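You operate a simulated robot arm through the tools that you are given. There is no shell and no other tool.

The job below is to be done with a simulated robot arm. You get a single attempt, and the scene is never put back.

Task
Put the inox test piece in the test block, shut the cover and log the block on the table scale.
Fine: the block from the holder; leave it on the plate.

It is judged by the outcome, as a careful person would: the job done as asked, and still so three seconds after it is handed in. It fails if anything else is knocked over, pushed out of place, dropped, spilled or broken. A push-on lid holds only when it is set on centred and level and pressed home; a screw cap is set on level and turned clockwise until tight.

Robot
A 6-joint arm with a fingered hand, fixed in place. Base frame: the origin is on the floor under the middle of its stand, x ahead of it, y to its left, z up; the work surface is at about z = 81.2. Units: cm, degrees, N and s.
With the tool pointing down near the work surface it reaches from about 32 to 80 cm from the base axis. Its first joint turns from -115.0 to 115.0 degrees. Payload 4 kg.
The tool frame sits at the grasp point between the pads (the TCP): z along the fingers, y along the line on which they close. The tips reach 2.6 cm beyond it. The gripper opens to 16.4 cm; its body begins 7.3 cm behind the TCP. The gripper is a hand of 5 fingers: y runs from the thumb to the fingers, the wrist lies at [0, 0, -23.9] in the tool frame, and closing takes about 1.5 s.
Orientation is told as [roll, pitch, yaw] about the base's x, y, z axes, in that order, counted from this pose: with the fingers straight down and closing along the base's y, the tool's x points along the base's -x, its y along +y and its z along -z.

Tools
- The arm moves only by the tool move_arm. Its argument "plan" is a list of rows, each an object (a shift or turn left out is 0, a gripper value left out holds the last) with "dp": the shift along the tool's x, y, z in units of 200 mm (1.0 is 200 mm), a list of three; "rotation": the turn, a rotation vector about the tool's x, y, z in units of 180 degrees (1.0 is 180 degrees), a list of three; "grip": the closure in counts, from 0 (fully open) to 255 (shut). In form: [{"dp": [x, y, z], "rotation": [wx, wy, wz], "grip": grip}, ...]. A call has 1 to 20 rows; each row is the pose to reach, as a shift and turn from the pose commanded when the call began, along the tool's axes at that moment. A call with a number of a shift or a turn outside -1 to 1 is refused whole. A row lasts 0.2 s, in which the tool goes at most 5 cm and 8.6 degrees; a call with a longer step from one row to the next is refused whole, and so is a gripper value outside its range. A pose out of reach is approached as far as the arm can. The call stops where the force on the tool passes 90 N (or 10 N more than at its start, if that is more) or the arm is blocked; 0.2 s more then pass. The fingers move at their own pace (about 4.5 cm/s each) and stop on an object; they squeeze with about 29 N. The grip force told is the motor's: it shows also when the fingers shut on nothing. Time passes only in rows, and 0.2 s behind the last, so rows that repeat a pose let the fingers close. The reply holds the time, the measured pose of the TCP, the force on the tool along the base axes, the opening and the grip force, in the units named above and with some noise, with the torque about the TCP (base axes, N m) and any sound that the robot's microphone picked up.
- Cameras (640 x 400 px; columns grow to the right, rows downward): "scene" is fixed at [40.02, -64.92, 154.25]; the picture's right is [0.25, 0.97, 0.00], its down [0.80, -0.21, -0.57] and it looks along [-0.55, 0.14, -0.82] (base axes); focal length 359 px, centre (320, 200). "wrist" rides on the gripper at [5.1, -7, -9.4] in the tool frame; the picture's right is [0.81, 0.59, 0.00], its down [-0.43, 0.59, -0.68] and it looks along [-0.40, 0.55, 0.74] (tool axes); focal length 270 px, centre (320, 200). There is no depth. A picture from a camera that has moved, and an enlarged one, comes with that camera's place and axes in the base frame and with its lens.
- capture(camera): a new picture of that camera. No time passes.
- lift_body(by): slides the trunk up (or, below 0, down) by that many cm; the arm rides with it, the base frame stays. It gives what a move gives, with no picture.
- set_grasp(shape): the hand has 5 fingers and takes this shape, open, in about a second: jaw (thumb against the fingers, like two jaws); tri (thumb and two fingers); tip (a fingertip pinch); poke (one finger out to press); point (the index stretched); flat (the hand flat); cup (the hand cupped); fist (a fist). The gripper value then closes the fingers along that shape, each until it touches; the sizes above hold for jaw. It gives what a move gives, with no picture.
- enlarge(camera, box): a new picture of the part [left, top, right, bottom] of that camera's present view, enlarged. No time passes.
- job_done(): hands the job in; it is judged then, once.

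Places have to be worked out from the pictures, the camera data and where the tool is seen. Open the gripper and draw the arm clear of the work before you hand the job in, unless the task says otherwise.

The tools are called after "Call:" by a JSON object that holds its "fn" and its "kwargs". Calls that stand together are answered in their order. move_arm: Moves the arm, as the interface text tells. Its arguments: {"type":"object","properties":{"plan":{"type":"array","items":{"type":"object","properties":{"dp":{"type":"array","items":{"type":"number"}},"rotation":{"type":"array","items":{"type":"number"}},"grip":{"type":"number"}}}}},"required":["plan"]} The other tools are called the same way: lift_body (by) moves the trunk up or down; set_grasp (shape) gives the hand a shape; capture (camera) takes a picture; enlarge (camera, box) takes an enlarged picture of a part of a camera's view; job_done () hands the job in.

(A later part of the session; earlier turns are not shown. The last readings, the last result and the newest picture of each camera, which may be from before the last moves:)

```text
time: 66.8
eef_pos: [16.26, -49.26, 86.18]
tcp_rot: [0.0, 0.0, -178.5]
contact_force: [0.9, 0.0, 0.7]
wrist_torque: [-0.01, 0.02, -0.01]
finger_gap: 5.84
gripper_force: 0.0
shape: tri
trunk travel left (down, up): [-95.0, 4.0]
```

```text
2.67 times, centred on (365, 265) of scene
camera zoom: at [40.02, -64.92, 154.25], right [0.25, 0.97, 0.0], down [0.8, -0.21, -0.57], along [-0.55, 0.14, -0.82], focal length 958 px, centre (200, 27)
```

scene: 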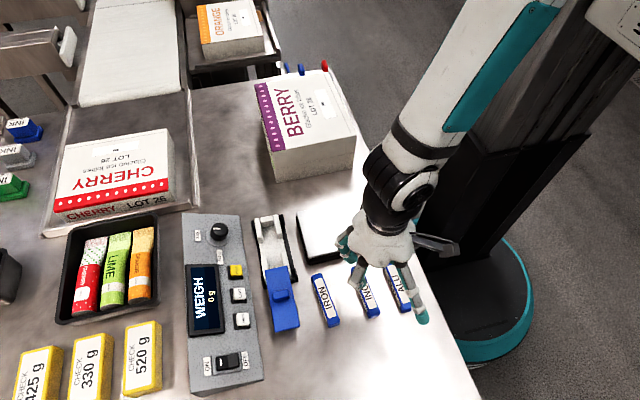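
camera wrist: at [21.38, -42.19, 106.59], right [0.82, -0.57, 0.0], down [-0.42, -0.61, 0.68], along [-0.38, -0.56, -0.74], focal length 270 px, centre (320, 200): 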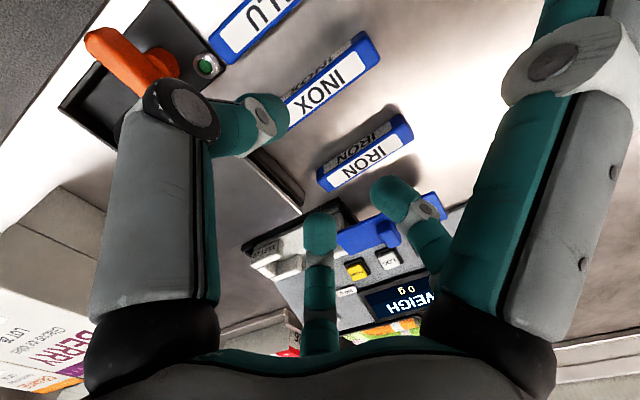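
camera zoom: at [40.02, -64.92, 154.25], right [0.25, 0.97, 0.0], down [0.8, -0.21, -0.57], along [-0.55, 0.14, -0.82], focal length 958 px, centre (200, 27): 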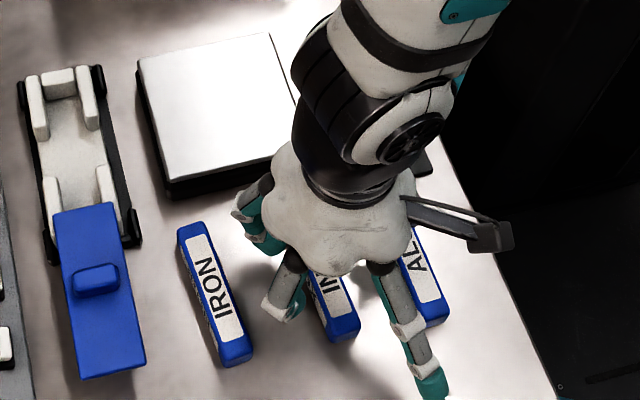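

Good alignment; only +0.2 in x to trim. I lower the last 1.5 cm to z≈84.7 and check force before closing.

Call:
{"fn": "move_arm", "kwargs": {"plan": [{"dp": [0.011, -0.004, 0.03]}, {"dp": [0.011, -0.004, 0.055]}, {"dp": [0.011, -0.004, 0.075]}, {"dp": [0.011, -0.004, 0.075]}]}}

```text
time: 67.8
eef_pos: [16.5, -49.01, 84.7]
tcp_rot: [0.0, 0.0, -178.5]
contact_force: [0.3, -0.6, 0.0]
wrist_torque: [0.0, -0.01, 0.0]
finger_gap: 5.84
gripper_force: 0.0
shape: tri
trunk travel left (down, up): [-95.0, 4.0]
```

No contact, at z=84.7. I close the three fingers on INOX.

Call:
{"fn": "move_arm", "kwargs": {"plan": [{"dp": [0, 0, 0], "grip": 200}, {"dp": [0, 0, 0], "grip": 200}, {"dp": [0, 0, 0], "grip": 200}, {"dp": [0, 0, 0], "grip": 255}, {"dp": [0, 0, 0], "grip": 255}, {"dp": [0, 0, 0], "grip": 255}, {"dp": [0, 0, 0], "grip": 255}]}}

Call:
{"fn": "enlarge", "kwargs": {"camera": "wrist", "box": [200, 40, 440, 260]}}

Call:
{"fn": "enlarge", "kwargs": {"camera": "scene", "box": [290, 190, 440, 340]}}

```text
time: 69.5
eef_pos: [16.51, -49.0, 84.63]
tcp_rot: [0.1, -0.1, -178.4]
contact_force: [-0.2, 0.7, -1.1]
wrist_torque: [-0.02, 0.01, -0.03]
finger_gap: 2.26
gripper_force: 29.0
shape: tri
trunk travel left (down, up): [-95.0, 4.0]
```

```text
1.82 times, centred on (320, 150) of wrist
camera zoom: at [21.33, -42.14, 93.99], right [0.82, -0.57, 0.0], down [-0.42, -0.61, 0.68], along [-0.38, -0.56, -0.74], focal length 491 px, centre (320, 291)
```

zoom: 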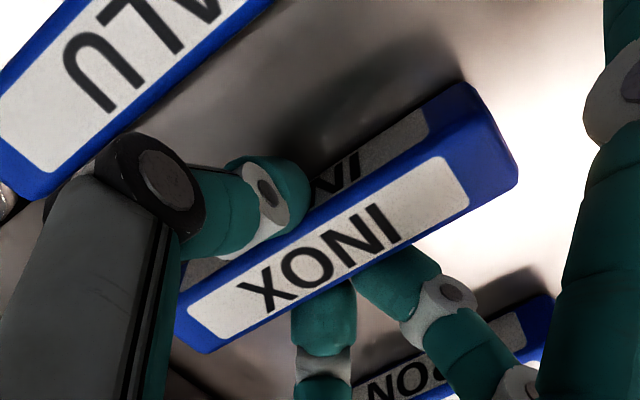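

```text
2.67 times, centred on (365, 265) of scene
camera zoom: at [40.02, -64.92, 154.25], right [0.25, 0.97, 0.0], down [0.8, -0.21, -0.57], along [-0.55, 0.14, -0.82], focal length 958 px, centre (200, 27)
```

zoom: 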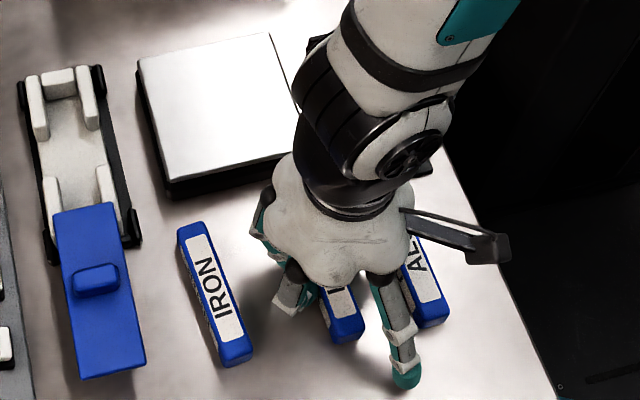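

INOX is held (gap 2.26 cm, centred, nearly parallel to the hand). I lift it straight up to z≈97 and check the force.

Call:
{"fn": "move_arm", "kwargs": {"plan": [{"dp": [0, 0, -0.05], "grip": 255}, {"dp": [0, 0, -0.15], "grip": 255}, {"dp": [0, 0, -0.3], "grip": 255}, {"dp": [0, 0, -0.45], "grip": 255}, {"dp": [0, 0, -0.62], "grip": 255}, {"dp": [0, 0, -0.62], "rotation": [0, 0, 0.0156], "grip": 255}, {"dp": [0, 0, -0.62], "rotation": [0, 0, 0.0156], "grip": 255}]}}

Call:
{"fn": "capture", "kwargs": {"camera": "wrist"}}

Call:
{"fn": "capture", "kwargs": {"camera": "scene"}}

```text
time: 71.0
eef_pos: [16.55, -49.03, 96.77]
tcp_rot: [0.1, 0.0, 178.7]
contact_force: [-0.3, -0.4, -1.5]
wrist_torque: [0.01, -0.01, 0.01]
finger_gap: 2.23
gripper_force: 29.0
shape: tri
trunk travel left (down, up): [-95.0, 4.0]
```

```text
taken
camera wrist: at [21.75, -42.33, 106.14], right [0.8, -0.61, 0.0], down [-0.45, -0.59, 0.68], along [-0.41, -0.54, -0.74], focal length 270 px, centre (320, 200)
```

wrist: 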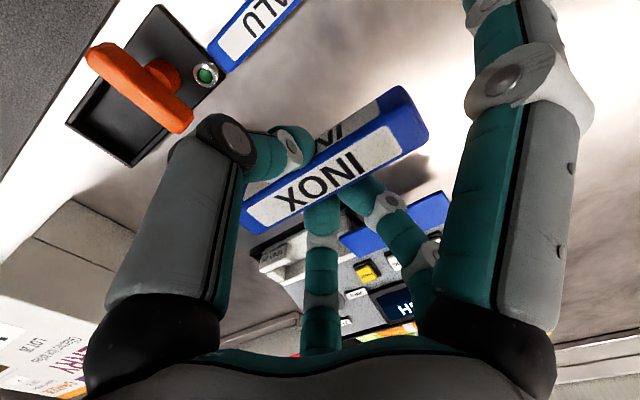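

```text
taken
```

scene: 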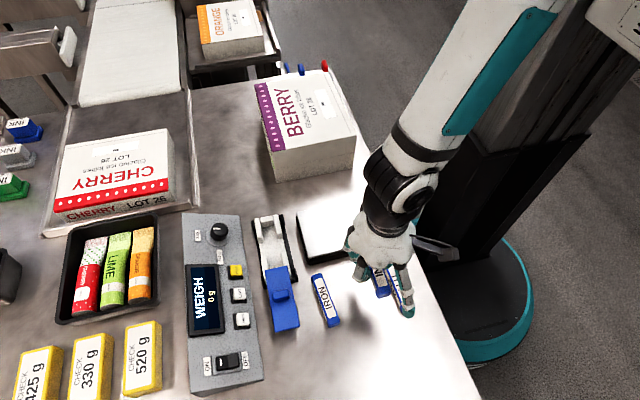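

INOX is lifted cleanly. Before going to the block I check how low the side fingers reach in this closed state.

Call:
{"fn": "enlarge", "kwargs": {"camera": "scene", "box": [330, 180, 450, 330]}}

Call:
{"fn": "enlarge", "kwargs": {"camera": "wrist", "box": [400, 0, 600, 160]}}

```text
2.67 times, centred on (390, 255) of scene
camera zoom: at [40.02, -64.92, 154.25], right [0.25, 0.97, 0.0], down [0.8, -0.21, -0.57], along [-0.55, 0.14, -0.82], focal length 958 px, centre (133, 53)
```

zoom: 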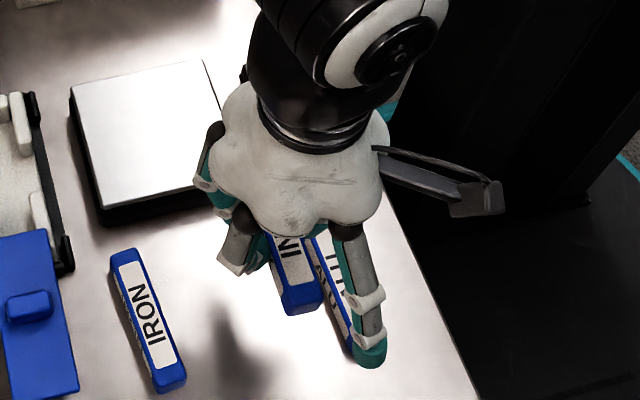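

```text
2.50 times, centred on (500, 80) of wrist
camera zoom: at [21.75, -42.33, 106.14], right [0.8, -0.61, 0.0], down [-0.45, -0.59, 0.68], along [-0.41, -0.54, -0.74], focal length 676 px, centre (-130, 500)
```

zoom: 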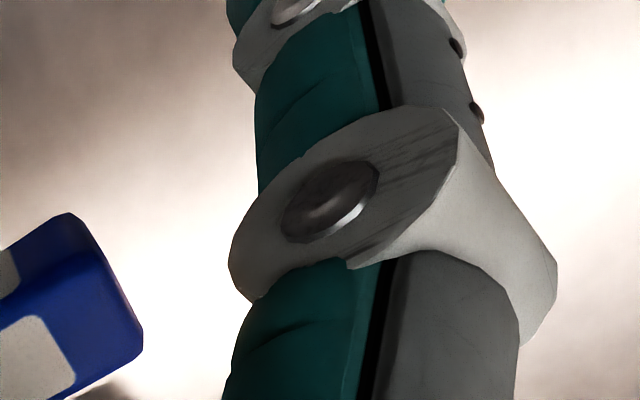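

The side fingers' tips are ~1.7 cm below TCP level, so over the cover I must stay at TCP z≥88.1; the piece will then be ~0.9 cm inside the walls and settle the last bit. I move it above the block at z≈97.

Call:
{"fn": "move_arm", "kwargs": {"plan": [{"dp": [-0.1356, 0.1738, 0], "grip": 255}, {"dp": [-0.2712, 0.3476, 0], "grip": 255}, {"dp": [-0.4068, 0.5214, 0], "grip": 255}, {"dp": [-0.5424, 0.6952, 0], "grip": 255}, {"dp": [-0.678, 0.869, 0], "grip": 255}, {"dp": [-0.678, 0.869, 0], "grip": 255}]}}

Call:
{"fn": "capture", "kwargs": {"camera": "wrist"}}

Call:
{"fn": "enlarge", "kwargs": {"camera": "scene", "box": [210, 120, 350, 310]}}

```text
time: 72.5
eef_pos: [2.78, -66.1, 96.95]
tcp_rot: [-0.1, 0.0, 178.7]
contact_force: [-0.3, -0.2, -0.5]
wrist_torque: [-0.01, -0.01, -0.01]
finger_gap: 2.24
gripper_force: 29.1
shape: tri
trunk travel left (down, up): [-95.0, 4.0]
```

```text
taken
camera wrist: at [7.89, -59.36, 106.34], right [0.8, -0.61, 0.0], down [-0.45, -0.59, 0.68], along [-0.41, -0.54, -0.74], focal length 270 px, centre (320, 200)
```

wrist: 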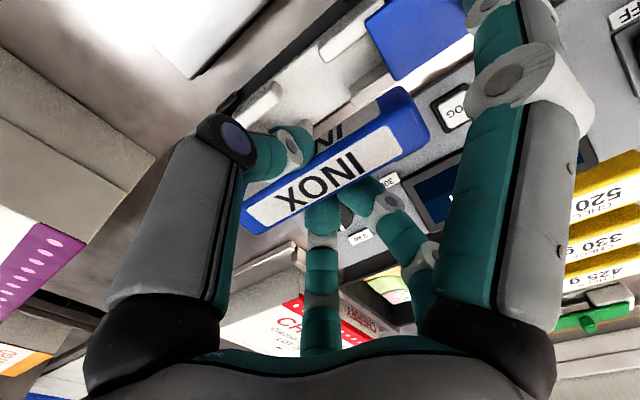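

```text
2.11 times, centred on (280, 215) of scene
camera zoom: at [40.02, -64.92, 154.25], right [0.25, 0.97, 0.0], down [0.8, -0.21, -0.57], along [-0.55, 0.14, -0.82], focal length 757 px, centre (404, 168)
```

zoom: 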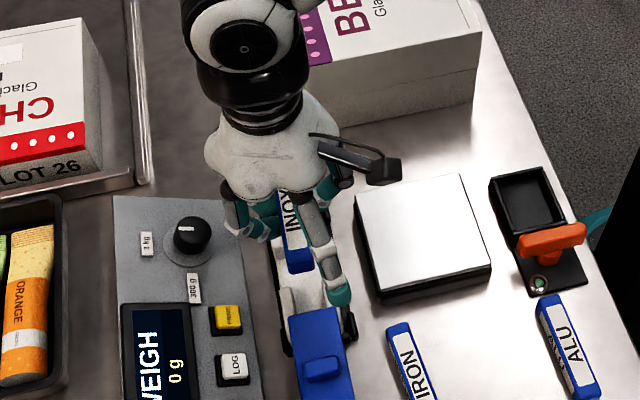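

Above the block. I lower to z≈91 (piece bottom ≈87.6, still clear of the walls) and compare the piece with the cavity.

Call:
{"fn": "move_arm", "kwargs": {"plan": [{"dp": [-0.005, 0, 0.1], "grip": 255}, {"dp": [-0.005, 0, 0.2], "grip": 255}, {"dp": [-0.005, 0, 0.298], "grip": 255}, {"dp": [-0.005, 0, 0.298], "grip": 255}]}}

Call:
{"fn": "enlarge", "kwargs": {"camera": "wrist", "box": [200, 0, 460, 240]}}

Call:
{"fn": "enlarge", "kwargs": {"camera": "scene", "box": [240, 180, 340, 310]}}

```text
time: 73.5
eef_pos: [2.4, -66.1, 91.0]
tcp_rot: [-0.1, 0.1, 178.8]
contact_force: [-0.3, 0.3, -0.6]
wrist_torque: [-0.03, -0.02, 0.02]
finger_gap: 2.25
gripper_force: 28.6
shape: tri
trunk travel left (down, up): [-95.0, 4.0]
```

```text
1.67 times, centred on (330, 120) of wrist
camera zoom: at [7.5, -59.38, 100.38], right [0.8, -0.61, 0.0], down [-0.45, -0.59, 0.68], along [-0.41, -0.54, -0.74], focal length 450 px, centre (303, 333)
```

zoom: 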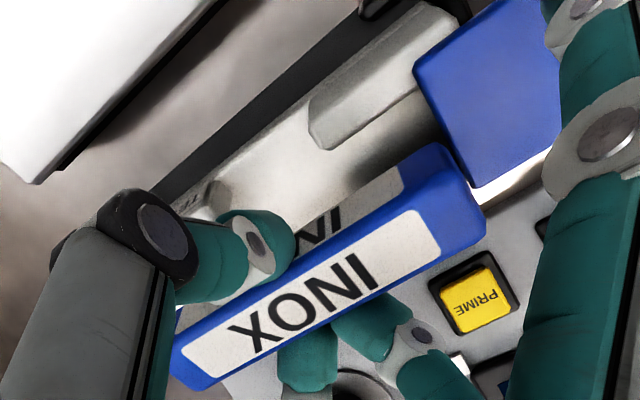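

```text
3.08 times, centred on (290, 245) of scene
camera zoom: at [40.02, -64.92, 154.25], right [0.25, 0.97, 0.0], down [0.8, -0.21, -0.57], along [-0.55, 0.14, -0.82], focal length 1106 px, centre (412, 62)
```

zoom: 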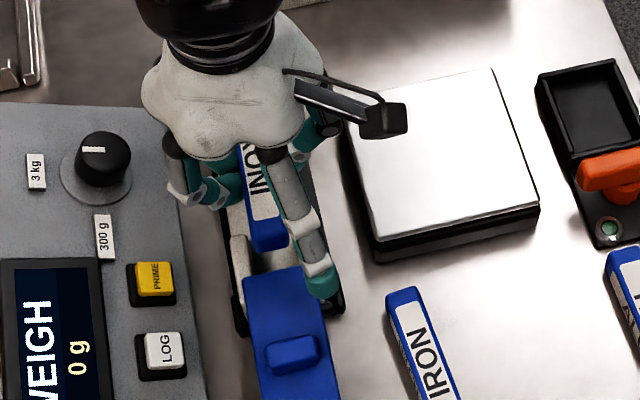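

The piece is centred in y with the cavity (≈-65.95) and 0.3 cm toward -x; I shift +0.2 in x and lower toward z≈88.3, checking contact.

Call:
{"fn": "move_arm", "kwargs": {"plan": [{"dp": [0.01, 0, 0.05], "grip": 255}, {"dp": [0.01, 0, 0.1], "grip": 255}, {"dp": [0.01, 0, 0.12], "grip": 255}, {"dp": [0.01, 0, 0.12], "grip": 255}]}}

Call:
{"fn": "enlarge", "kwargs": {"camera": "wrist", "box": [200, 0, 460, 240]}}

Call:
{"fn": "enlarge", "kwargs": {"camera": "scene", "box": [240, 180, 340, 310]}}

```text
time: 74.5
eef_pos: [2.63, -66.22, 88.62]
tcp_rot: [0.0, 0.1, 178.7]
contact_force: [-1.3, 0.1, 1.2]
wrist_torque: [0.03, -0.08, 0.02]
finger_gap: 2.23
gripper_force: 29.7
shape: tri
trunk travel left (down, up): [-95.0, 4.0]
```

```text
1.67 times, centred on (330, 120) of wrist
camera zoom: at [7.81, -59.45, 98.03], right [0.8, -0.61, 0.0], down [-0.45, -0.58, 0.68], along [-0.41, -0.54, -0.74], focal length 450 px, centre (303, 333)
```

zoom: 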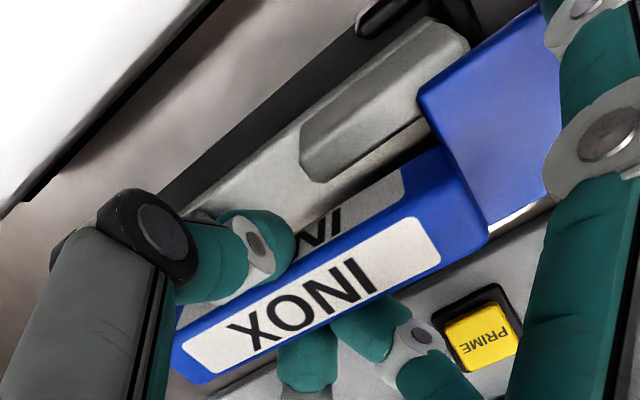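

```text
3.08 times, centred on (290, 245) of scene
camera zoom: at [40.02, -64.92, 154.25], right [0.25, 0.97, 0.0], down [0.8, -0.21, -0.57], along [-0.55, 0.14, -0.82], focal length 1106 px, centre (412, 62)
```

zoom: 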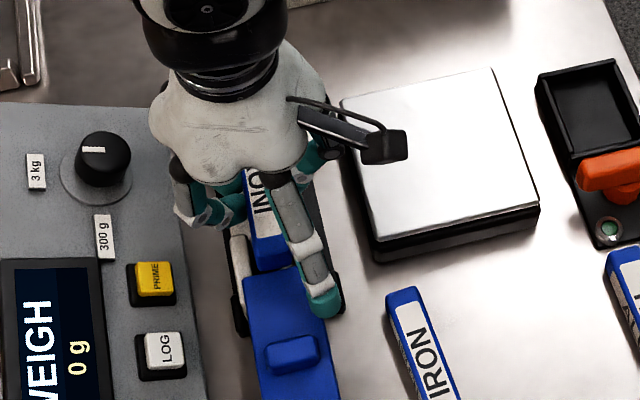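

Slight forces appeared (x -1.3 N, z +1.2 N); the piece's +x end looks close to the cover's edge. I zoom there.

Call:
{"fn": "enlarge", "kwargs": {"camera": "wrist", "box": [350, 20, 430, 160]}}

Call:
{"fn": "enlarge", "kwargs": {"camera": "scene", "box": [260, 230, 310, 290]}}

```text
2.86 times, centred on (390, 90) of wrist
camera zoom: at [7.81, -59.45, 98.03], right [0.8, -0.61, 0.0], down [-0.45, -0.58, 0.68], along [-0.41, -0.54, -0.74], focal length 772 px, centre (120, 514)
```

zoom: 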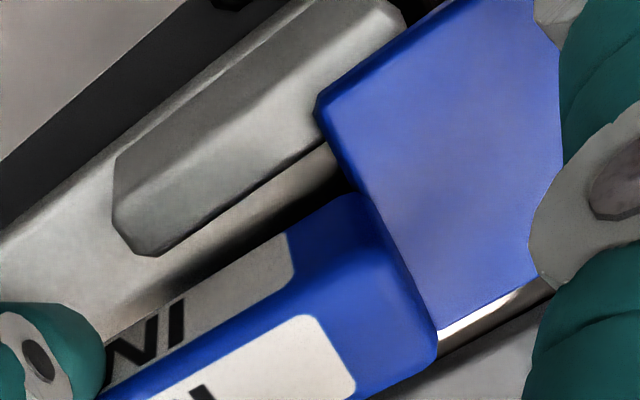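

```text
6.67 times, centred on (285, 260) of scene
camera zoom: at [40.02, -64.92, 154.25], right [0.25, 0.97, 0.0], down [0.8, -0.21, -0.57], along [-0.55, 0.14, -0.82], focal length 2396 px, centre (553, -200)
```

zoom: 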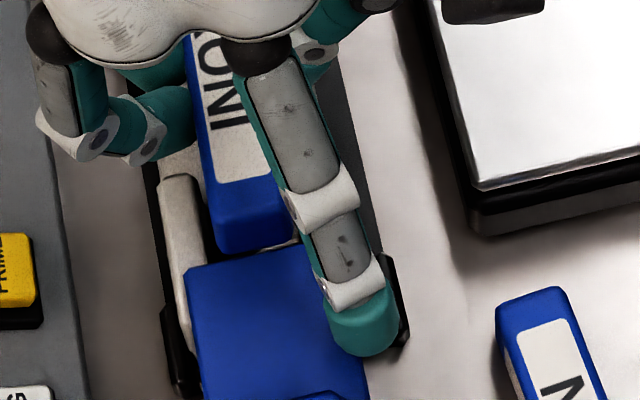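

The piece's +x end is right at the cover's edge and its -y side close to that wall. I raise 1.5 cm, shift -0.45 in x and +0.3 in y, and look again.

Call:
{"fn": "move_arm", "kwargs": {"plan": [{"dp": [0, 0, -0.04], "grip": 255}, {"dp": [0, 0, -0.075], "grip": 255}, {"dp": [-0.0228, -0.0145, -0.075], "grip": 255}, {"dp": [-0.0228, -0.0145, -0.04], "grip": 255}, {"dp": [-0.0228, -0.0145, -0.02], "grip": 255}, {"dp": [-0.0228, -0.0145, -0.02], "grip": 255}]}}

Call:
{"fn": "enlarge", "kwargs": {"camera": "wrist", "box": [300, 0, 460, 160]}}

Call:
{"fn": "enlarge", "kwargs": {"camera": "scene", "box": [255, 220, 315, 290]}}

```text
time: 75.8
eef_pos: [2.19, -65.87, 89.01]
tcp_rot: [0.0, 0.0, 178.7]
contact_force: [-0.3, -0.1, 0.2]
wrist_torque: [-0.02, 0.0, 0.05]
finger_gap: 2.23
gripper_force: 28.7
shape: tri
trunk travel left (down, up): [-95.0, 4.0]
```

```text
2.50 times, centred on (380, 80) of wrist
camera zoom: at [7.38, -59.13, 98.33], right [0.8, -0.61, 0.0], down [-0.45, -0.59, 0.68], along [-0.41, -0.54, -0.74], focal length 676 px, centre (170, 500)
```

zoom: 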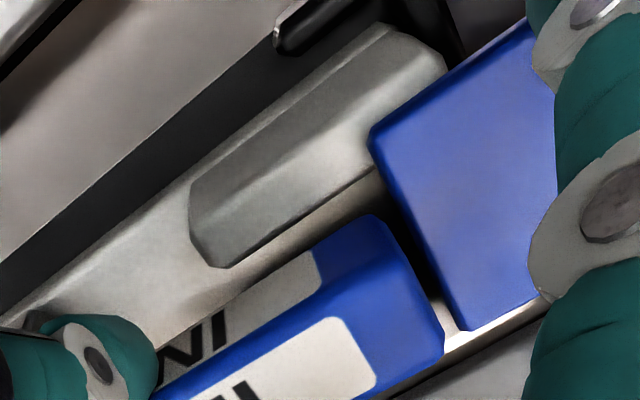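

```text
5.71 times, centred on (285, 255) of scene
camera zoom: at [40.02, -64.92, 154.25], right [0.25, 0.97, 0.0], down [0.8, -0.21, -0.57], along [-0.55, 0.14, -0.82], focal length 2054 px, centre (520, -114)
```

zoom: 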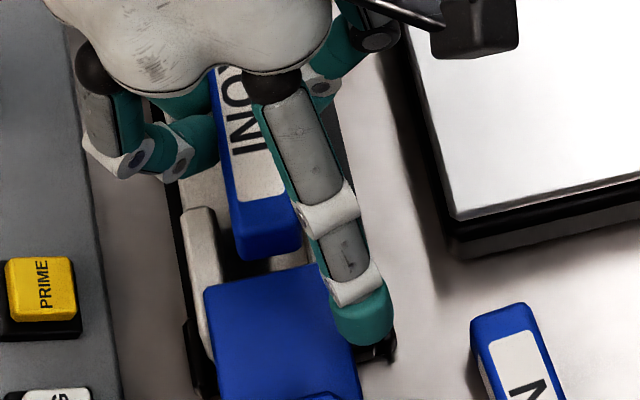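

Now there is about 0.45 cm to the cover's edge and ~0.5 cm to each side wall. I lower to z≈88.3 with a further -0.1 in x, checking the force.

Call:
{"fn": "move_arm", "kwargs": {"plan": [{"dp": [-0.005, 0.002, 0.015], "grip": 255}, {"dp": [-0.005, 0.002, 0.03], "grip": 255}, {"dp": [-0.005, 0.002, 0.036], "grip": 255}, {"dp": [-0.005, 0.002, 0.036], "grip": 255}]}}

Call:
{"fn": "enlarge", "kwargs": {"camera": "wrist", "box": [300, 0, 460, 160]}}

Call:
{"fn": "enlarge", "kwargs": {"camera": "scene", "box": [255, 220, 315, 290]}}

```text
time: 76.8
eef_pos: [2.11, -65.91, 88.34]
tcp_rot: [0.0, 0.0, 178.8]
contact_force: [0.8, 0.3, -0.8]
wrist_torque: [0.02, 0.02, -0.01]
finger_gap: 2.24
gripper_force: 28.9
shape: tri
trunk travel left (down, up): [-95.0, 4.0]
```

```text
2.50 times, centred on (380, 80) of wrist
camera zoom: at [7.26, -59.2, 97.66], right [0.8, -0.61, 0.0], down [-0.45, -0.59, 0.68], along [-0.41, -0.54, -0.74], focal length 676 px, centre (170, 500)
```

zoom: 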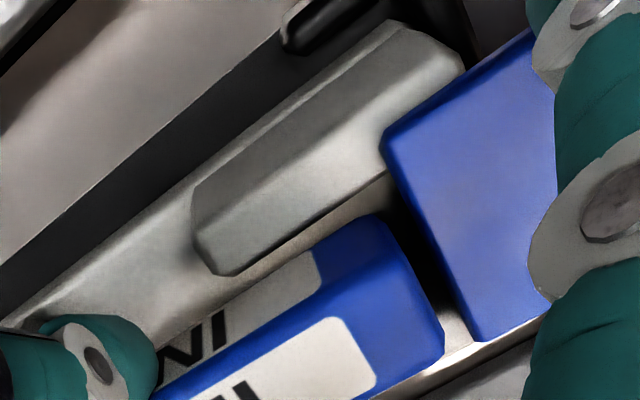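

```text
5.71 times, centred on (285, 255) of scene
camera zoom: at [40.02, -64.92, 154.25], right [0.25, 0.97, 0.0], down [0.8, -0.21, -0.57], along [-0.55, 0.14, -0.82], focal length 2054 px, centre (520, -114)
```

zoom: 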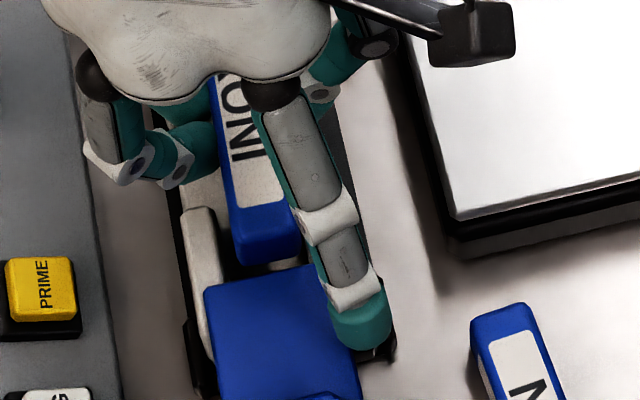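

The piece is entering the cavity with no contact. I keep lowering in small steps, watching the vertical force.

Call:
{"fn": "move_arm", "kwargs": {"plan": [{"dp": [0, 0, 0.01], "grip": 255}, {"dp": [0, 0, 0.02], "grip": 255}, {"dp": [0, 0, 0.02], "grip": 255}]}}

```text
time: 77.7
eef_pos: [2.16, -65.93, 87.89]
tcp_rot: [-0.1, 0.0, 178.7]
contact_force: [0.7, -0.3, -0.6]
wrist_torque: [0.0, 0.01, 0.04]
finger_gap: 2.21
gripper_force: 28.8
shape: tri
trunk travel left (down, up): [-95.0, 4.0]
```

Still free at 87.9. Another 0.3 cm.

Call:
{"fn": "move_arm", "kwargs": {"plan": [{"dp": [0, 0, 0.008], "grip": 255}, {"dp": [0, 0, 0.016], "grip": 255}, {"dp": [0, 0, 0.016], "grip": 255}]}}

Call:
{"fn": "enlarge", "kwargs": {"camera": "scene", "box": [255, 220, 315, 290]}}

Call:
{"fn": "enlarge", "kwargs": {"camera": "wrist", "box": [200, 0, 460, 240]}}

```text
time: 78.5
eef_pos: [2.19, -66.01, 87.59]
tcp_rot: [0.0, 0.0, 178.7]
contact_force: [-0.6, 0.1, -0.1]
wrist_torque: [0.06, -0.08, 0.09]
finger_gap: 2.24
gripper_force: 28.8
shape: tri
trunk travel left (down, up): [-95.0, 4.0]
```

```text
5.71 times, centred on (285, 255) of scene
camera zoom: at [40.02, -64.92, 154.25], right [0.25, 0.97, 0.0], down [0.8, -0.21, -0.57], along [-0.55, 0.14, -0.82], focal length 2054 px, centre (520, -114)
```

zoom: 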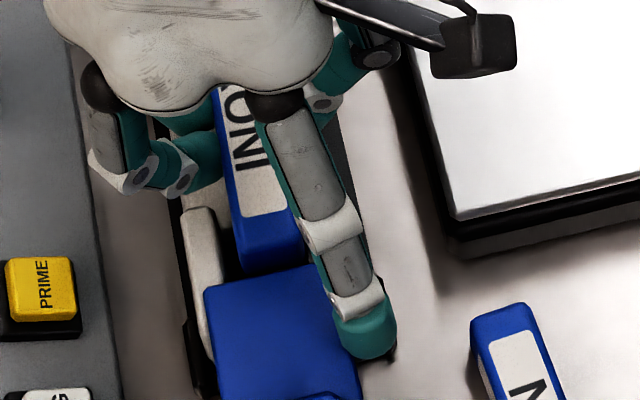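

```text
1.67 times, centred on (330, 120) of wrist
camera zoom: at [7.3, -59.17, 96.97], right [0.8, -0.61, 0.0], down [-0.45, -0.59, 0.68], along [-0.41, -0.54, -0.74], focal length 450 px, centre (303, 333)
```

zoom: 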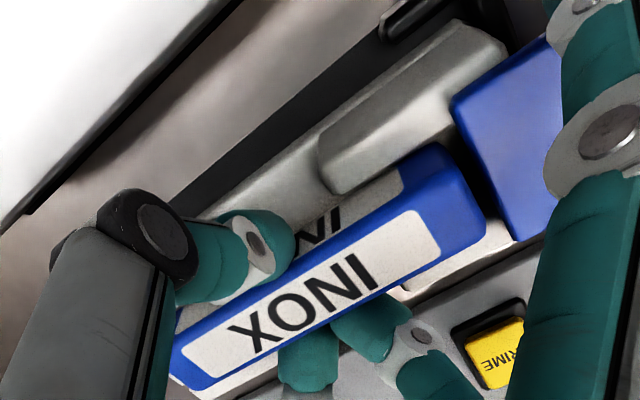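

Still basically free. I go 0.3 cm lower.

Call:
{"fn": "move_arm", "kwargs": {"plan": [{"dp": [0, 0, 0.008], "grip": 255}, {"dp": [0, 0, 0.015], "grip": 255}, {"dp": [0, 0, 0.015], "grip": 255}]}}

```text
time: 79.2
eef_pos: [2.07, -65.97, 87.42]
tcp_rot: [-0.1, 0.0, 178.7]
contact_force: [-1.7, 1.3, 0.0]
wrist_torque: [0.01, -0.06, 0.08]
finger_gap: 2.24
gripper_force: 28.7
shape: tri
trunk travel left (down, up): [-95.0, 4.0]
```

Only a light touch (≈2 N sideways); the piece's bottom is about 0.5 cm above the floor and inside the walls. I open the fingers gently to let it settle.

Call:
{"fn": "move_arm", "kwargs": {"plan": [{"dp": [0, 0, 0], "grip": 205}, {"dp": [0, 0, 0], "grip": 205}, {"dp": [0, 0, 0], "grip": 190}, {"dp": [0, 0, 0], "grip": 190}, {"dp": [0, 0, 0], "grip": 190}]}}

Call:
{"fn": "enlarge", "kwargs": {"camera": "scene", "box": [255, 220, 315, 290]}}

Call:
{"fn": "enlarge", "kwargs": {"camera": "wrist", "box": [200, 0, 460, 240]}}

```text
time: 80.5
eef_pos: [2.16, -65.96, 87.34]
tcp_rot: [0.1, 0.0, 178.6]
contact_force: [1.4, 0.0, 1.2]
wrist_torque: [-0.02, -0.02, 0.04]
finger_gap: 4.14
gripper_force: 0.1
shape: tri
trunk travel left (down, up): [-95.0, 4.0]
```

```text
5.71 times, centred on (285, 255) of scene
camera zoom: at [40.02, -64.92, 154.25], right [0.25, 0.97, 0.0], down [0.8, -0.21, -0.57], along [-0.55, 0.14, -0.82], focal length 2054 px, centre (520, -114)
```

zoom: 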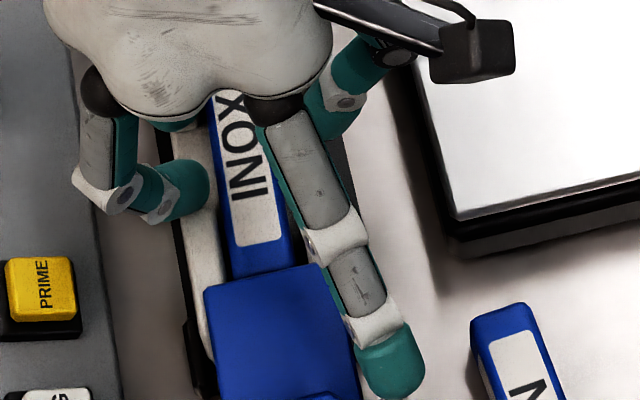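

```text
1.67 times, centred on (330, 120) of wrist
camera zoom: at [7.33, -59.22, 96.71], right [0.8, -0.61, 0.0], down [-0.45, -0.59, 0.68], along [-0.41, -0.54, -0.74], focal length 450 px, centre (303, 333)
```

zoom: 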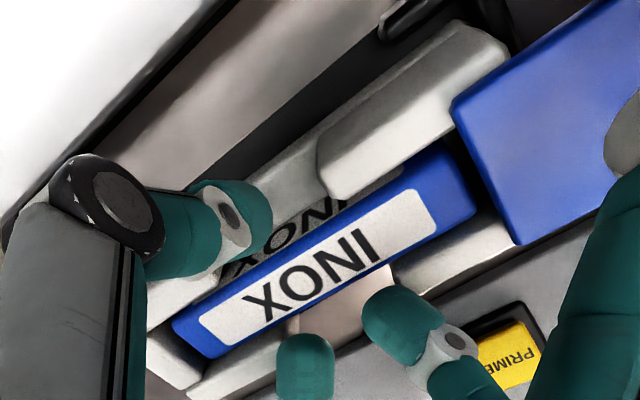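

INOX has settled into the cavity between the walls. I rise straight up and inspect.

Call:
{"fn": "move_arm", "kwargs": {"plan": [{"dp": [0, 0, -0.05]}, {"dp": [0, 0, -0.15]}, {"dp": [0, 0, -0.3]}, {"dp": [0, 0, -0.5]}, {"dp": [0.1, -0.15, -0.6]}, {"dp": [0.25, -0.3, -0.65]}, {"dp": [0.35, -0.4, -0.65]}, {"dp": [0.35, -0.4, -0.65]}]}}

Call:
{"fn": "enlarge", "kwargs": {"camera": "scene", "box": [245, 200, 325, 340]}}

Call:
{"fn": "capture", "kwargs": {"camera": "wrist"}}

```text
time: 82.2
eef_pos: [9.33, -58.09, 100.45]
tcp_rot: [0.0, 0.0, 178.7]
contact_force: [-0.2, -0.3, 0.2]
wrist_torque: [0.02, 0.0, -0.02]
finger_gap: 4.19
gripper_force: 0.1
shape: tri
trunk travel left (down, up): [-95.0, 4.0]
```

```text
2.86 times, centred on (285, 270) of scene
camera zoom: at [40.02, -64.92, 154.25], right [0.25, 0.97, 0.0], down [0.8, -0.21, -0.57], along [-0.55, 0.14, -0.82], focal length 1027 px, centre (420, 0)
```

zoom: 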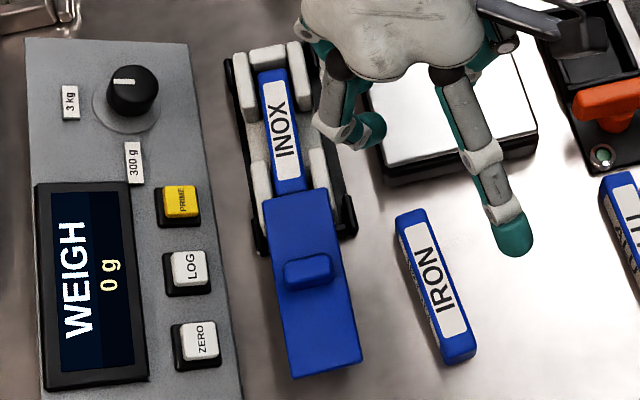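

```text
taken
camera wrist: at [14.49, -51.33, 109.74], right [0.8, -0.61, 0.0], down [-0.45, -0.59, 0.68], along [-0.41, -0.54, -0.74], focal length 270 px, centre (320, 200)
```

wrist: 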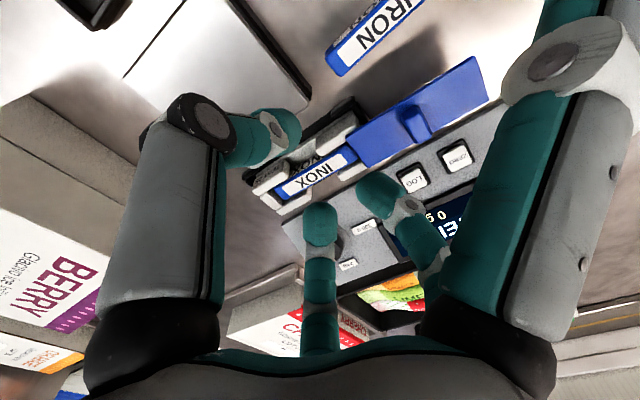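

INOX lies in the cavity. I zoom to make sure it sits flat and below the wall tops.

Call:
{"fn": "enlarge", "kwargs": {"camera": "scene", "box": [255, 205, 315, 285]}}

Call:
{"fn": "enlarge", "kwargs": {"camera": "wrist", "box": [230, 60, 400, 220]}}

```text
5.00 times, centred on (285, 245) of scene
camera zoom: at [40.02, -64.92, 154.25], right [0.25, 0.97, 0.0], down [0.8, -0.21, -0.57], along [-0.55, 0.14, -0.82], focal length 1797 px, centre (495, -25)
```

zoom: 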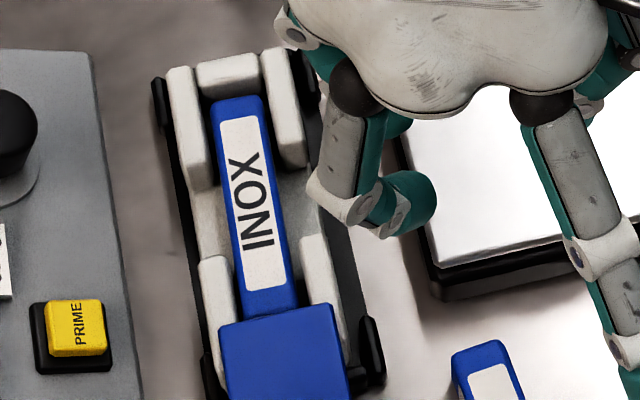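

```text
2.50 times, centred on (315, 140) of wrist
camera zoom: at [14.49, -51.33, 109.74], right [0.8, -0.61, 0.0], down [-0.45, -0.59, 0.68], along [-0.41, -0.54, -0.74], focal length 676 px, centre (332, 350)
```

zoom: 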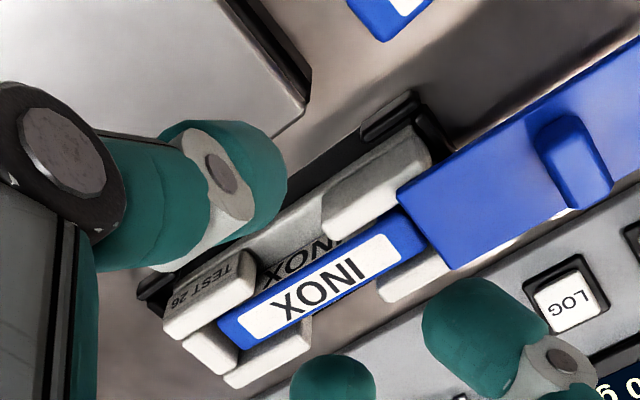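

INOX sits in the cavity with gaps at both ends. Now the cover: I switch back to "jaw", pre-close, square the hand to yaw 180 and go above the bar, now near (14.6,-65.8).

Call:
{"fn": "set_grasp", "kwargs": {"shape": "jaw"}}

Call:
{"fn": "move_arm", "kwargs": {"plan": [{"dp": [0, 0, 0], "rotation": [0, 0, -0.0067], "grip": 160}, {"dp": [0, 0, 0], "rotation": [0, 0, -0.0067], "grip": 160}, {"dp": [0, 0, 0], "rotation": [0, 0, -0.0067], "grip": 160}, {"dp": [0, 0, 0], "rotation": [0, 0, -0.0067], "grip": 160}, {"dp": [0, 0, 0], "rotation": [0, 0, -0.0067], "grip": 160}, {"dp": [0, 0, 0], "rotation": [0, 0, -0.0067], "grip": 160}, {"dp": [0.15, 0.2, 0.05], "rotation": [0, 0, -0.0067], "grip": 160}, {"dp": [0.272, 0.381, 0.15], "rotation": [0, 0, -0.0067], "grip": 160}, {"dp": [0.272, 0.381, 0.22], "rotation": [0, 0, -0.0067], "grip": 160}, {"dp": [0.272, 0.381, 0.22], "rotation": [0, 0, -0.0067], "grip": 160}]}}

Call:
{"fn": "enlarge", "kwargs": {"camera": "wrist", "box": [200, 40, 440, 240]}}

Call:
{"fn": "enlarge", "kwargs": {"camera": "scene", "box": [225, 180, 345, 320]}}

```text
time: 83.2
eef_pos: [9.39, -58.02, 100.34]
tcp_rot: [-0.1, 0.0, 178.7]
contact_force: [0.5, 0.0, -0.1]
wrist_torque: [0.0, 0.0, 0.0]
finger_gap: 16.4
gripper_force: 0.0
shape: jaw
trunk travel left (down, up): [-95.0, 4.0]
```

```text
refused: row 7 steps farther than a row can; nothing moved
```

```text
2.00 times, centred on (320, 140) of wrist
camera zoom: at [14.5, -51.35, 109.74], right [0.8, -0.61, 0.0], down [-0.45, -0.59, 0.68], along [-0.41, -0.54, -0.74], focal length 541 px, centre (320, 320)
```

zoom: 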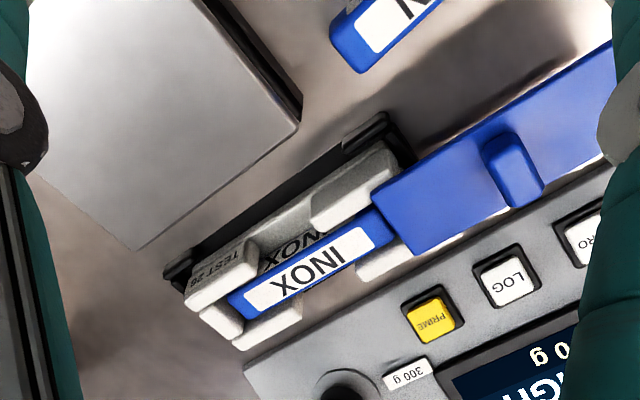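

```text
2.86 times, centred on (285, 250) of scene
camera zoom: at [40.02, -64.92, 154.25], right [0.25, 0.97, 0.0], down [0.8, -0.21, -0.57], along [-0.55, 0.14, -0.82], focal length 1027 px, centre (420, 57)
```

zoom: 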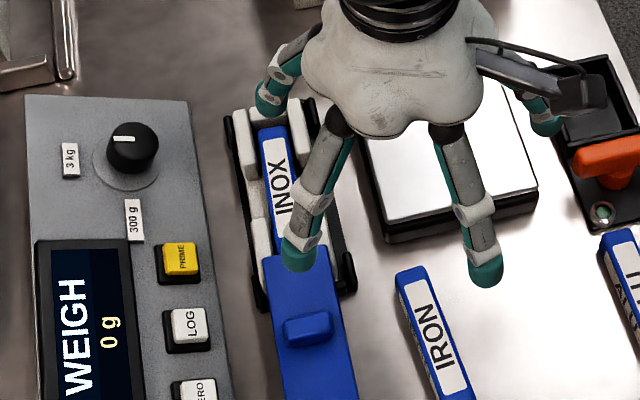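

The step was too long; I resend with shorter steps.

Call:
{"fn": "move_arm", "kwargs": {"plan": [{"dp": [0, 0, 0], "rotation": [0, 0, -0.0067], "grip": 160}, {"dp": [0, 0, 0], "rotation": [0, 0, -0.0067], "grip": 160}, {"dp": [0, 0, 0], "rotation": [0, 0, -0.0067], "grip": 160}, {"dp": [0, 0, 0], "rotation": [0, 0, -0.0067], "grip": 160}, {"dp": [0, 0, 0], "rotation": [0, 0, -0.0067], "grip": 160}, {"dp": [0, 0, 0], "rotation": [0, 0, -0.0067], "grip": 160}, {"dp": [0.09, 0.127, 0.03], "rotation": [0, 0, -0.0067], "grip": 160}, {"dp": [0.18, 0.255, 0.08], "rotation": [0, 0, -0.0067], "grip": 160}, {"dp": [0.272, 0.385, 0.15], "rotation": [0, 0, -0.0067], "grip": 160}, {"dp": [0.272, 0.385, 0.25], "rotation": [0, 0, -0.0067], "grip": 160}, {"dp": [0.272, 0.385, 0.25], "rotation": [0, 0, -0.0067], "grip": 160}]}}

Call:
{"fn": "enlarge", "kwargs": {"camera": "wrist", "box": [200, 40, 440, 240]}}

Call:
{"fn": "enlarge", "kwargs": {"camera": "scene", "box": [225, 180, 345, 320]}}

```text
time: 85.5
eef_pos: [14.67, -65.89, 95.34]
tcp_rot: [0.0, -0.1, 179.9]
contact_force: [0.3, 0.6, 0.1]
wrist_torque: [0.03, -0.01, 0.04]
finger_gap: 6.15
gripper_force: 0.1
shape: jaw
trunk travel left (down, up): [-95.0, 4.0]
```

```text
2.00 times, centred on (320, 140) of wrist
camera zoom: at [19.62, -59.06, 104.67], right [0.81, -0.59, 0.0], down [-0.43, -0.59, 0.68], along [-0.4, -0.55, -0.74], focal length 541 px, centre (320, 320)
```

zoom: 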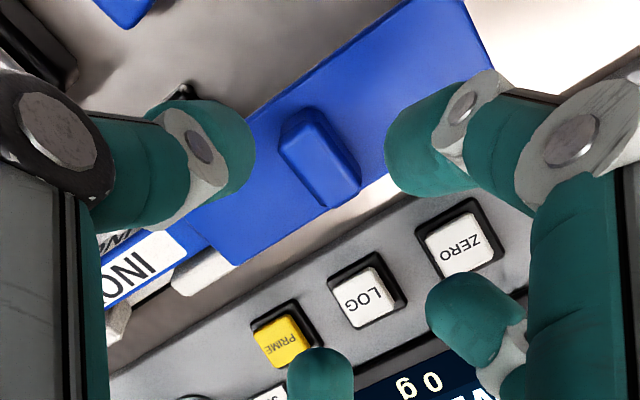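

```text
2.86 times, centred on (285, 250) of scene
camera zoom: at [40.02, -64.92, 154.25], right [0.25, 0.97, 0.0], down [0.8, -0.21, -0.57], along [-0.55, 0.14, -0.82], focal length 1027 px, centre (420, 57)
```

zoom: 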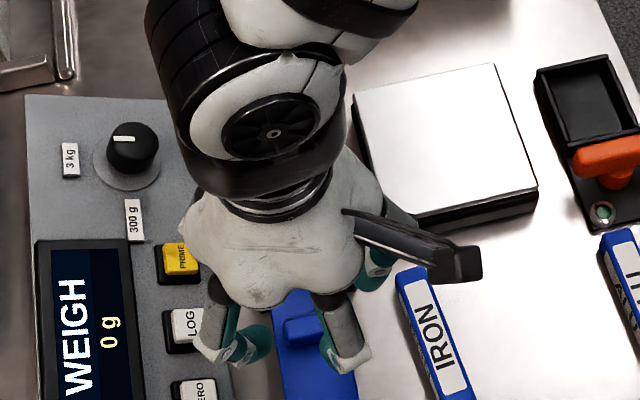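

The bar is centred between the fingers as before. I lower to z≈89.2 and close on the bar.

Call:
{"fn": "move_arm", "kwargs": {"plan": [{"dp": [0.003, 0, 0.1]}, {"dp": [0.003, 0, 0.2]}, {"dp": [0.003, 0, 0.27]}, {"dp": [0.003, 0, 0.307]}, {"dp": [0.003, 0, 0.307]}]}}

Call:
{"fn": "enlarge", "kwargs": {"camera": "wrist", "box": [200, 40, 440, 240]}}

```text
time: 86.8
eef_pos: [14.69, -65.96, 89.23]
tcp_rot: [0.0, 0.0, 179.9]
contact_force: [0.8, -0.2, 0.2]
wrist_torque: [0.01, -0.01, 0.0]
finger_gap: 6.12
gripper_force: 0.0
shape: jaw
trunk travel left (down, up): [-95.0, 4.0]
```

```text
2.00 times, centred on (320, 140) of wrist
camera zoom: at [19.7, -59.09, 98.52], right [0.81, -0.59, 0.0], down [-0.43, -0.59, 0.68], along [-0.4, -0.55, -0.74], focal length 541 px, centre (320, 320)
```

zoom: 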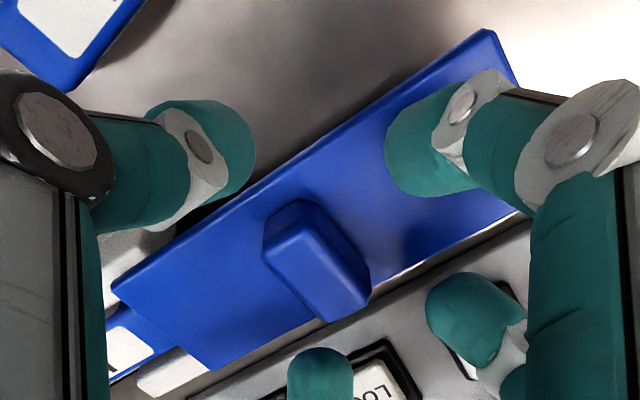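

Bar well placed, no contact. I close on it.

Call:
{"fn": "move_arm", "kwargs": {"plan": [{"dp": [0, 0, 0], "grip": 210}, {"dp": [0, 0, 0], "grip": 210}, {"dp": [0, 0, 0], "grip": 210}, {"dp": [0, 0, 0], "grip": 255}, {"dp": [0, 0, 0], "grip": 255}, {"dp": [0, 0, 0], "grip": 255}, {"dp": [0, 0, 0], "grip": 255}]}}

```text
time: 88.3
eef_pos: [14.7, -65.94, 89.08]
tcp_rot: [-0.1, 0.0, 179.9]
contact_force: [-1.5, 2.8, 0.6]
wrist_torque: [0.06, 0.02, 0.02]
finger_gap: 2.34
gripper_force: 29.6
shape: jaw
trunk travel left (down, up): [-95.0, 4.0]
```

Gripped. I slide the cover back toward -x, first 3 cm, watching the forces.

Call:
{"fn": "move_arm", "kwargs": {"plan": [{"dp": [-0.03, -0.003, 0], "grip": 255}, {"dp": [-0.07, -0.003, 0], "grip": 255}, {"dp": [-0.11, -0.003, 0], "grip": 255}, {"dp": [-0.15, -0.003, 0], "grip": 255}, {"dp": [-0.15, -0.003, 0], "grip": 255}]}}

Call:
{"fn": "enlarge", "kwargs": {"camera": "scene", "box": [240, 200, 330, 310]}}

```text
time: 89.5
eef_pos: [11.62, -65.81, 89.19]
tcp_rot: [0.0, 0.0, 179.8]
contact_force: [0.5, -0.9, -0.1]
wrist_torque: [-0.05, -0.07, 0.01]
finger_gap: 2.35
gripper_force: 28.6
shape: jaw
trunk travel left (down, up): [-95.0, 4.0]
```

```text
3.64 times, centred on (285, 255) of scene
camera zoom: at [40.02, -64.92, 154.25], right [0.25, 0.97, 0.0], down [0.8, -0.21, -0.57], along [-0.55, 0.14, -0.82], focal length 1307 px, centre (447, 0)
```

zoom: 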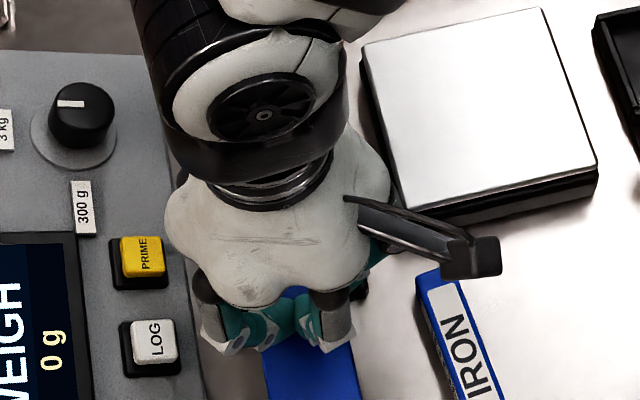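

The cover slides with almost no force over the piece. I continue 6 cm more in -x.

Call:
{"fn": "move_arm", "kwargs": {"plan": [{"dp": [-0.04, 0, 0], "grip": 255}, {"dp": [-0.09, 0, 0], "grip": 255}, {"dp": [-0.14, 0, 0], "grip": 255}, {"dp": [-0.19, 0, 0], "grip": 255}, {"dp": [-0.24, 0, 0], "grip": 255}, {"dp": [-0.3, 0, 0], "grip": 255}, {"dp": [-0.3, 0, 0], "grip": 255}]}}

```text
time: 91.2
eef_pos: [5.67, -65.77, 89.12]
tcp_rot: [0.0, 0.0, 180.0]
contact_force: [-0.3, 0.4, 0.4]
wrist_torque: [-0.02, -0.02, 0.02]
finger_gap: 2.33
gripper_force: 28.7
shape: jaw
trunk travel left (down, up): [-95.0, 4.0]
```

Still free at x=5.7. I go on to x≈2.7, then slowly to the closed end near 2.2.

Call:
{"fn": "move_arm", "kwargs": {"plan": [{"dp": [-0.04, 0, 0], "grip": 255}, {"dp": [-0.08, 0, 0], "grip": 255}, {"dp": [-0.12, 0, 0], "grip": 255}, {"dp": [-0.15, 0, 0], "grip": 255}, {"dp": [-0.15, 0, 0], "grip": 255}]}}

Call:
{"fn": "enlarge", "kwargs": {"camera": "scene", "box": [240, 205, 320, 290]}}

```text
time: 92.3
eef_pos: [2.73, -65.79, 89.16]
tcp_rot: [-0.1, 0.0, 179.8]
contact_force: [0.7, 0.6, 0.3]
wrist_torque: [0.01, -0.04, 0.02]
finger_gap: 2.34
gripper_force: 28.7
shape: jaw
trunk travel left (down, up): [-95.0, 4.0]
```

```text
4.71 times, centred on (280, 248) of scene
camera zoom: at [40.02, -64.92, 154.25], right [0.25, 0.97, 0.0], down [0.8, -0.21, -0.57], along [-0.55, 0.14, -0.82], focal length 1691 px, centre (508, -24)
```

zoom: 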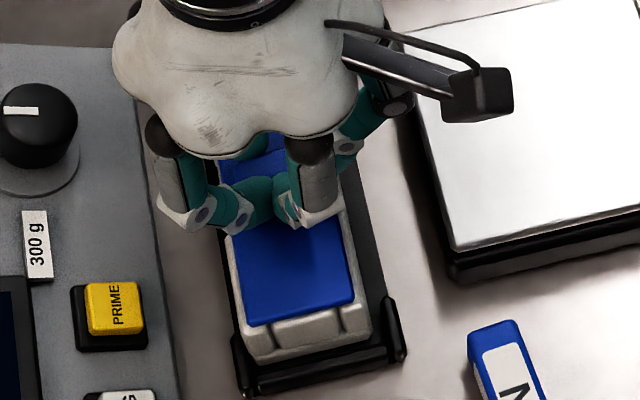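

About 0.5 cm left. I slide on slowly and watch for the end stop.

Call:
{"fn": "move_arm", "kwargs": {"plan": [{"dp": [-0.008, 0, 0], "grip": 255}, {"dp": [-0.016, 0, 0], "grip": 255}, {"dp": [-0.022, 0, 0], "grip": 255}, {"dp": [-0.022, 0, 0], "grip": 255}]}}

Call:
{"fn": "enlarge", "kwargs": {"camera": "scene", "box": [240, 205, 320, 290]}}

```text
time: 93.3
eef_pos: [2.15, -65.86, 89.08]
tcp_rot: [0.0, 0.0, 179.9]
contact_force: [-1.1, 1.7, -0.6]
wrist_torque: [0.04, 0.02, 0.0]
finger_gap: 2.31
gripper_force: 29.1
shape: jaw
trunk travel left (down, up): [-95.0, 4.0]
```

```text
4.71 times, centred on (280, 248) of scene
camera zoom: at [40.02, -64.92, 154.25], right [0.25, 0.97, 0.0], down [0.8, -0.21, -0.57], along [-0.55, 0.14, -0.82], focal length 1691 px, centre (508, -24)
```

zoom: 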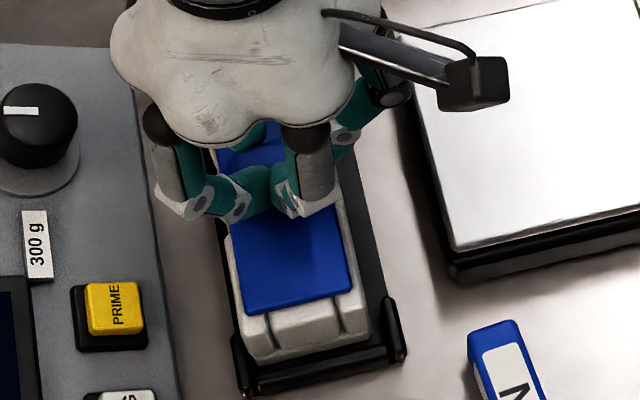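

The body seems to have crept ~0.3 cm in -x with the cover inside the holder's play. I push on gently another 0.3 cm to reach the cover's end stop.

Call:
{"fn": "move_arm", "kwargs": {"plan": [{"dp": [-0.007, 0, 0], "grip": 255}, {"dp": [-0.015, 0, 0], "grip": 255}, {"dp": [-0.015, 0, 0], "grip": 255}]}}

Call:
{"fn": "enlarge", "kwargs": {"camera": "scene", "box": [240, 205, 320, 290]}}

Call:
{"fn": "enlarge", "kwargs": {"camera": "wrist", "box": [200, 40, 440, 240]}}

```text
time: 94.2
eef_pos: [1.92, -65.78, 89.1]
tcp_rot: [0.1, -0.1, 179.9]
contact_force: [0.0, 2.0, 1.4]
wrist_torque: [0.0, -0.02, 0.04]
finger_gap: 2.33
gripper_force: 28.4
shape: jaw
trunk travel left (down, up): [-95.0, 4.0]
```

```text
4.71 times, centred on (280, 248) of scene
camera zoom: at [40.02, -64.92, 154.25], right [0.25, 0.97, 0.0], down [0.8, -0.21, -0.57], along [-0.55, 0.14, -0.82], focal length 1691 px, centre (508, -24)
```

zoom: 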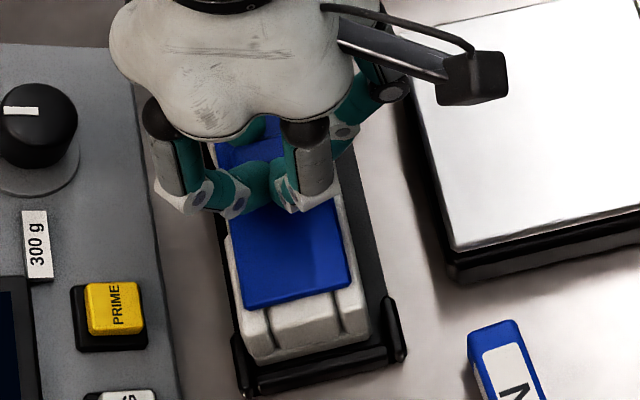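

```text
2.00 times, centred on (320, 140) of wrist
camera zoom: at [6.93, -58.99, 98.51], right [0.81, -0.59, 0.0], down [-0.43, -0.59, 0.68], along [-0.4, -0.55, -0.74], focal length 541 px, centre (320, 320)
```

zoom: 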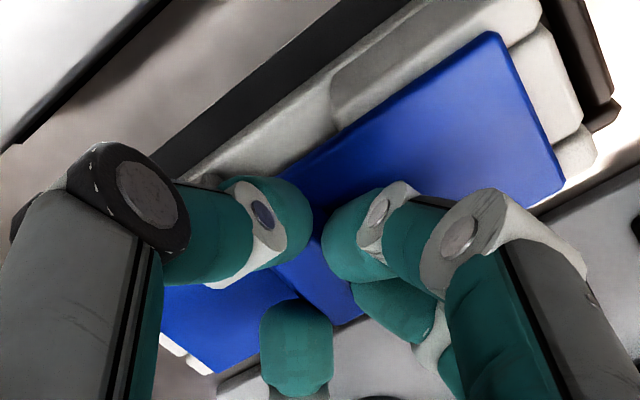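

The cover is still sliding freely relative to the body. I push another 0.3 cm and watch.

Call:
{"fn": "move_arm", "kwargs": {"plan": [{"dp": [-0.007, 0, 0], "grip": 255}, {"dp": [-0.015, 0, 0], "grip": 255}, {"dp": [-0.015, 0, 0], "grip": 255}]}}

Call:
{"fn": "enlarge", "kwargs": {"camera": "scene", "box": [240, 205, 320, 290]}}

```text
time: 95.0
eef_pos: [1.71, -65.77, 89.24]
tcp_rot: [-0.1, -0.1, 179.9]
contact_force: [7.5, 1.3, 1.7]
wrist_torque: [-0.02, -0.17, -0.02]
finger_gap: 2.32
gripper_force: 28.9
shape: jaw
trunk travel left (down, up): [-95.0, 4.0]
```

```text
4.71 times, centred on (280, 248) of scene
camera zoom: at [40.02, -64.92, 154.25], right [0.25, 0.97, 0.0], down [0.8, -0.21, -0.57], along [-0.55, 0.14, -0.82], focal length 1691 px, centre (508, -24)
```

zoom: 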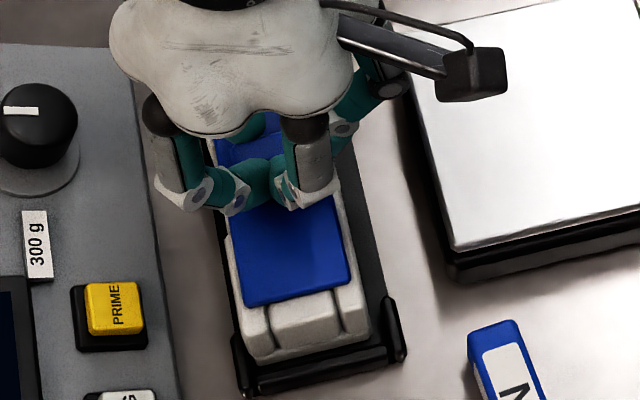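

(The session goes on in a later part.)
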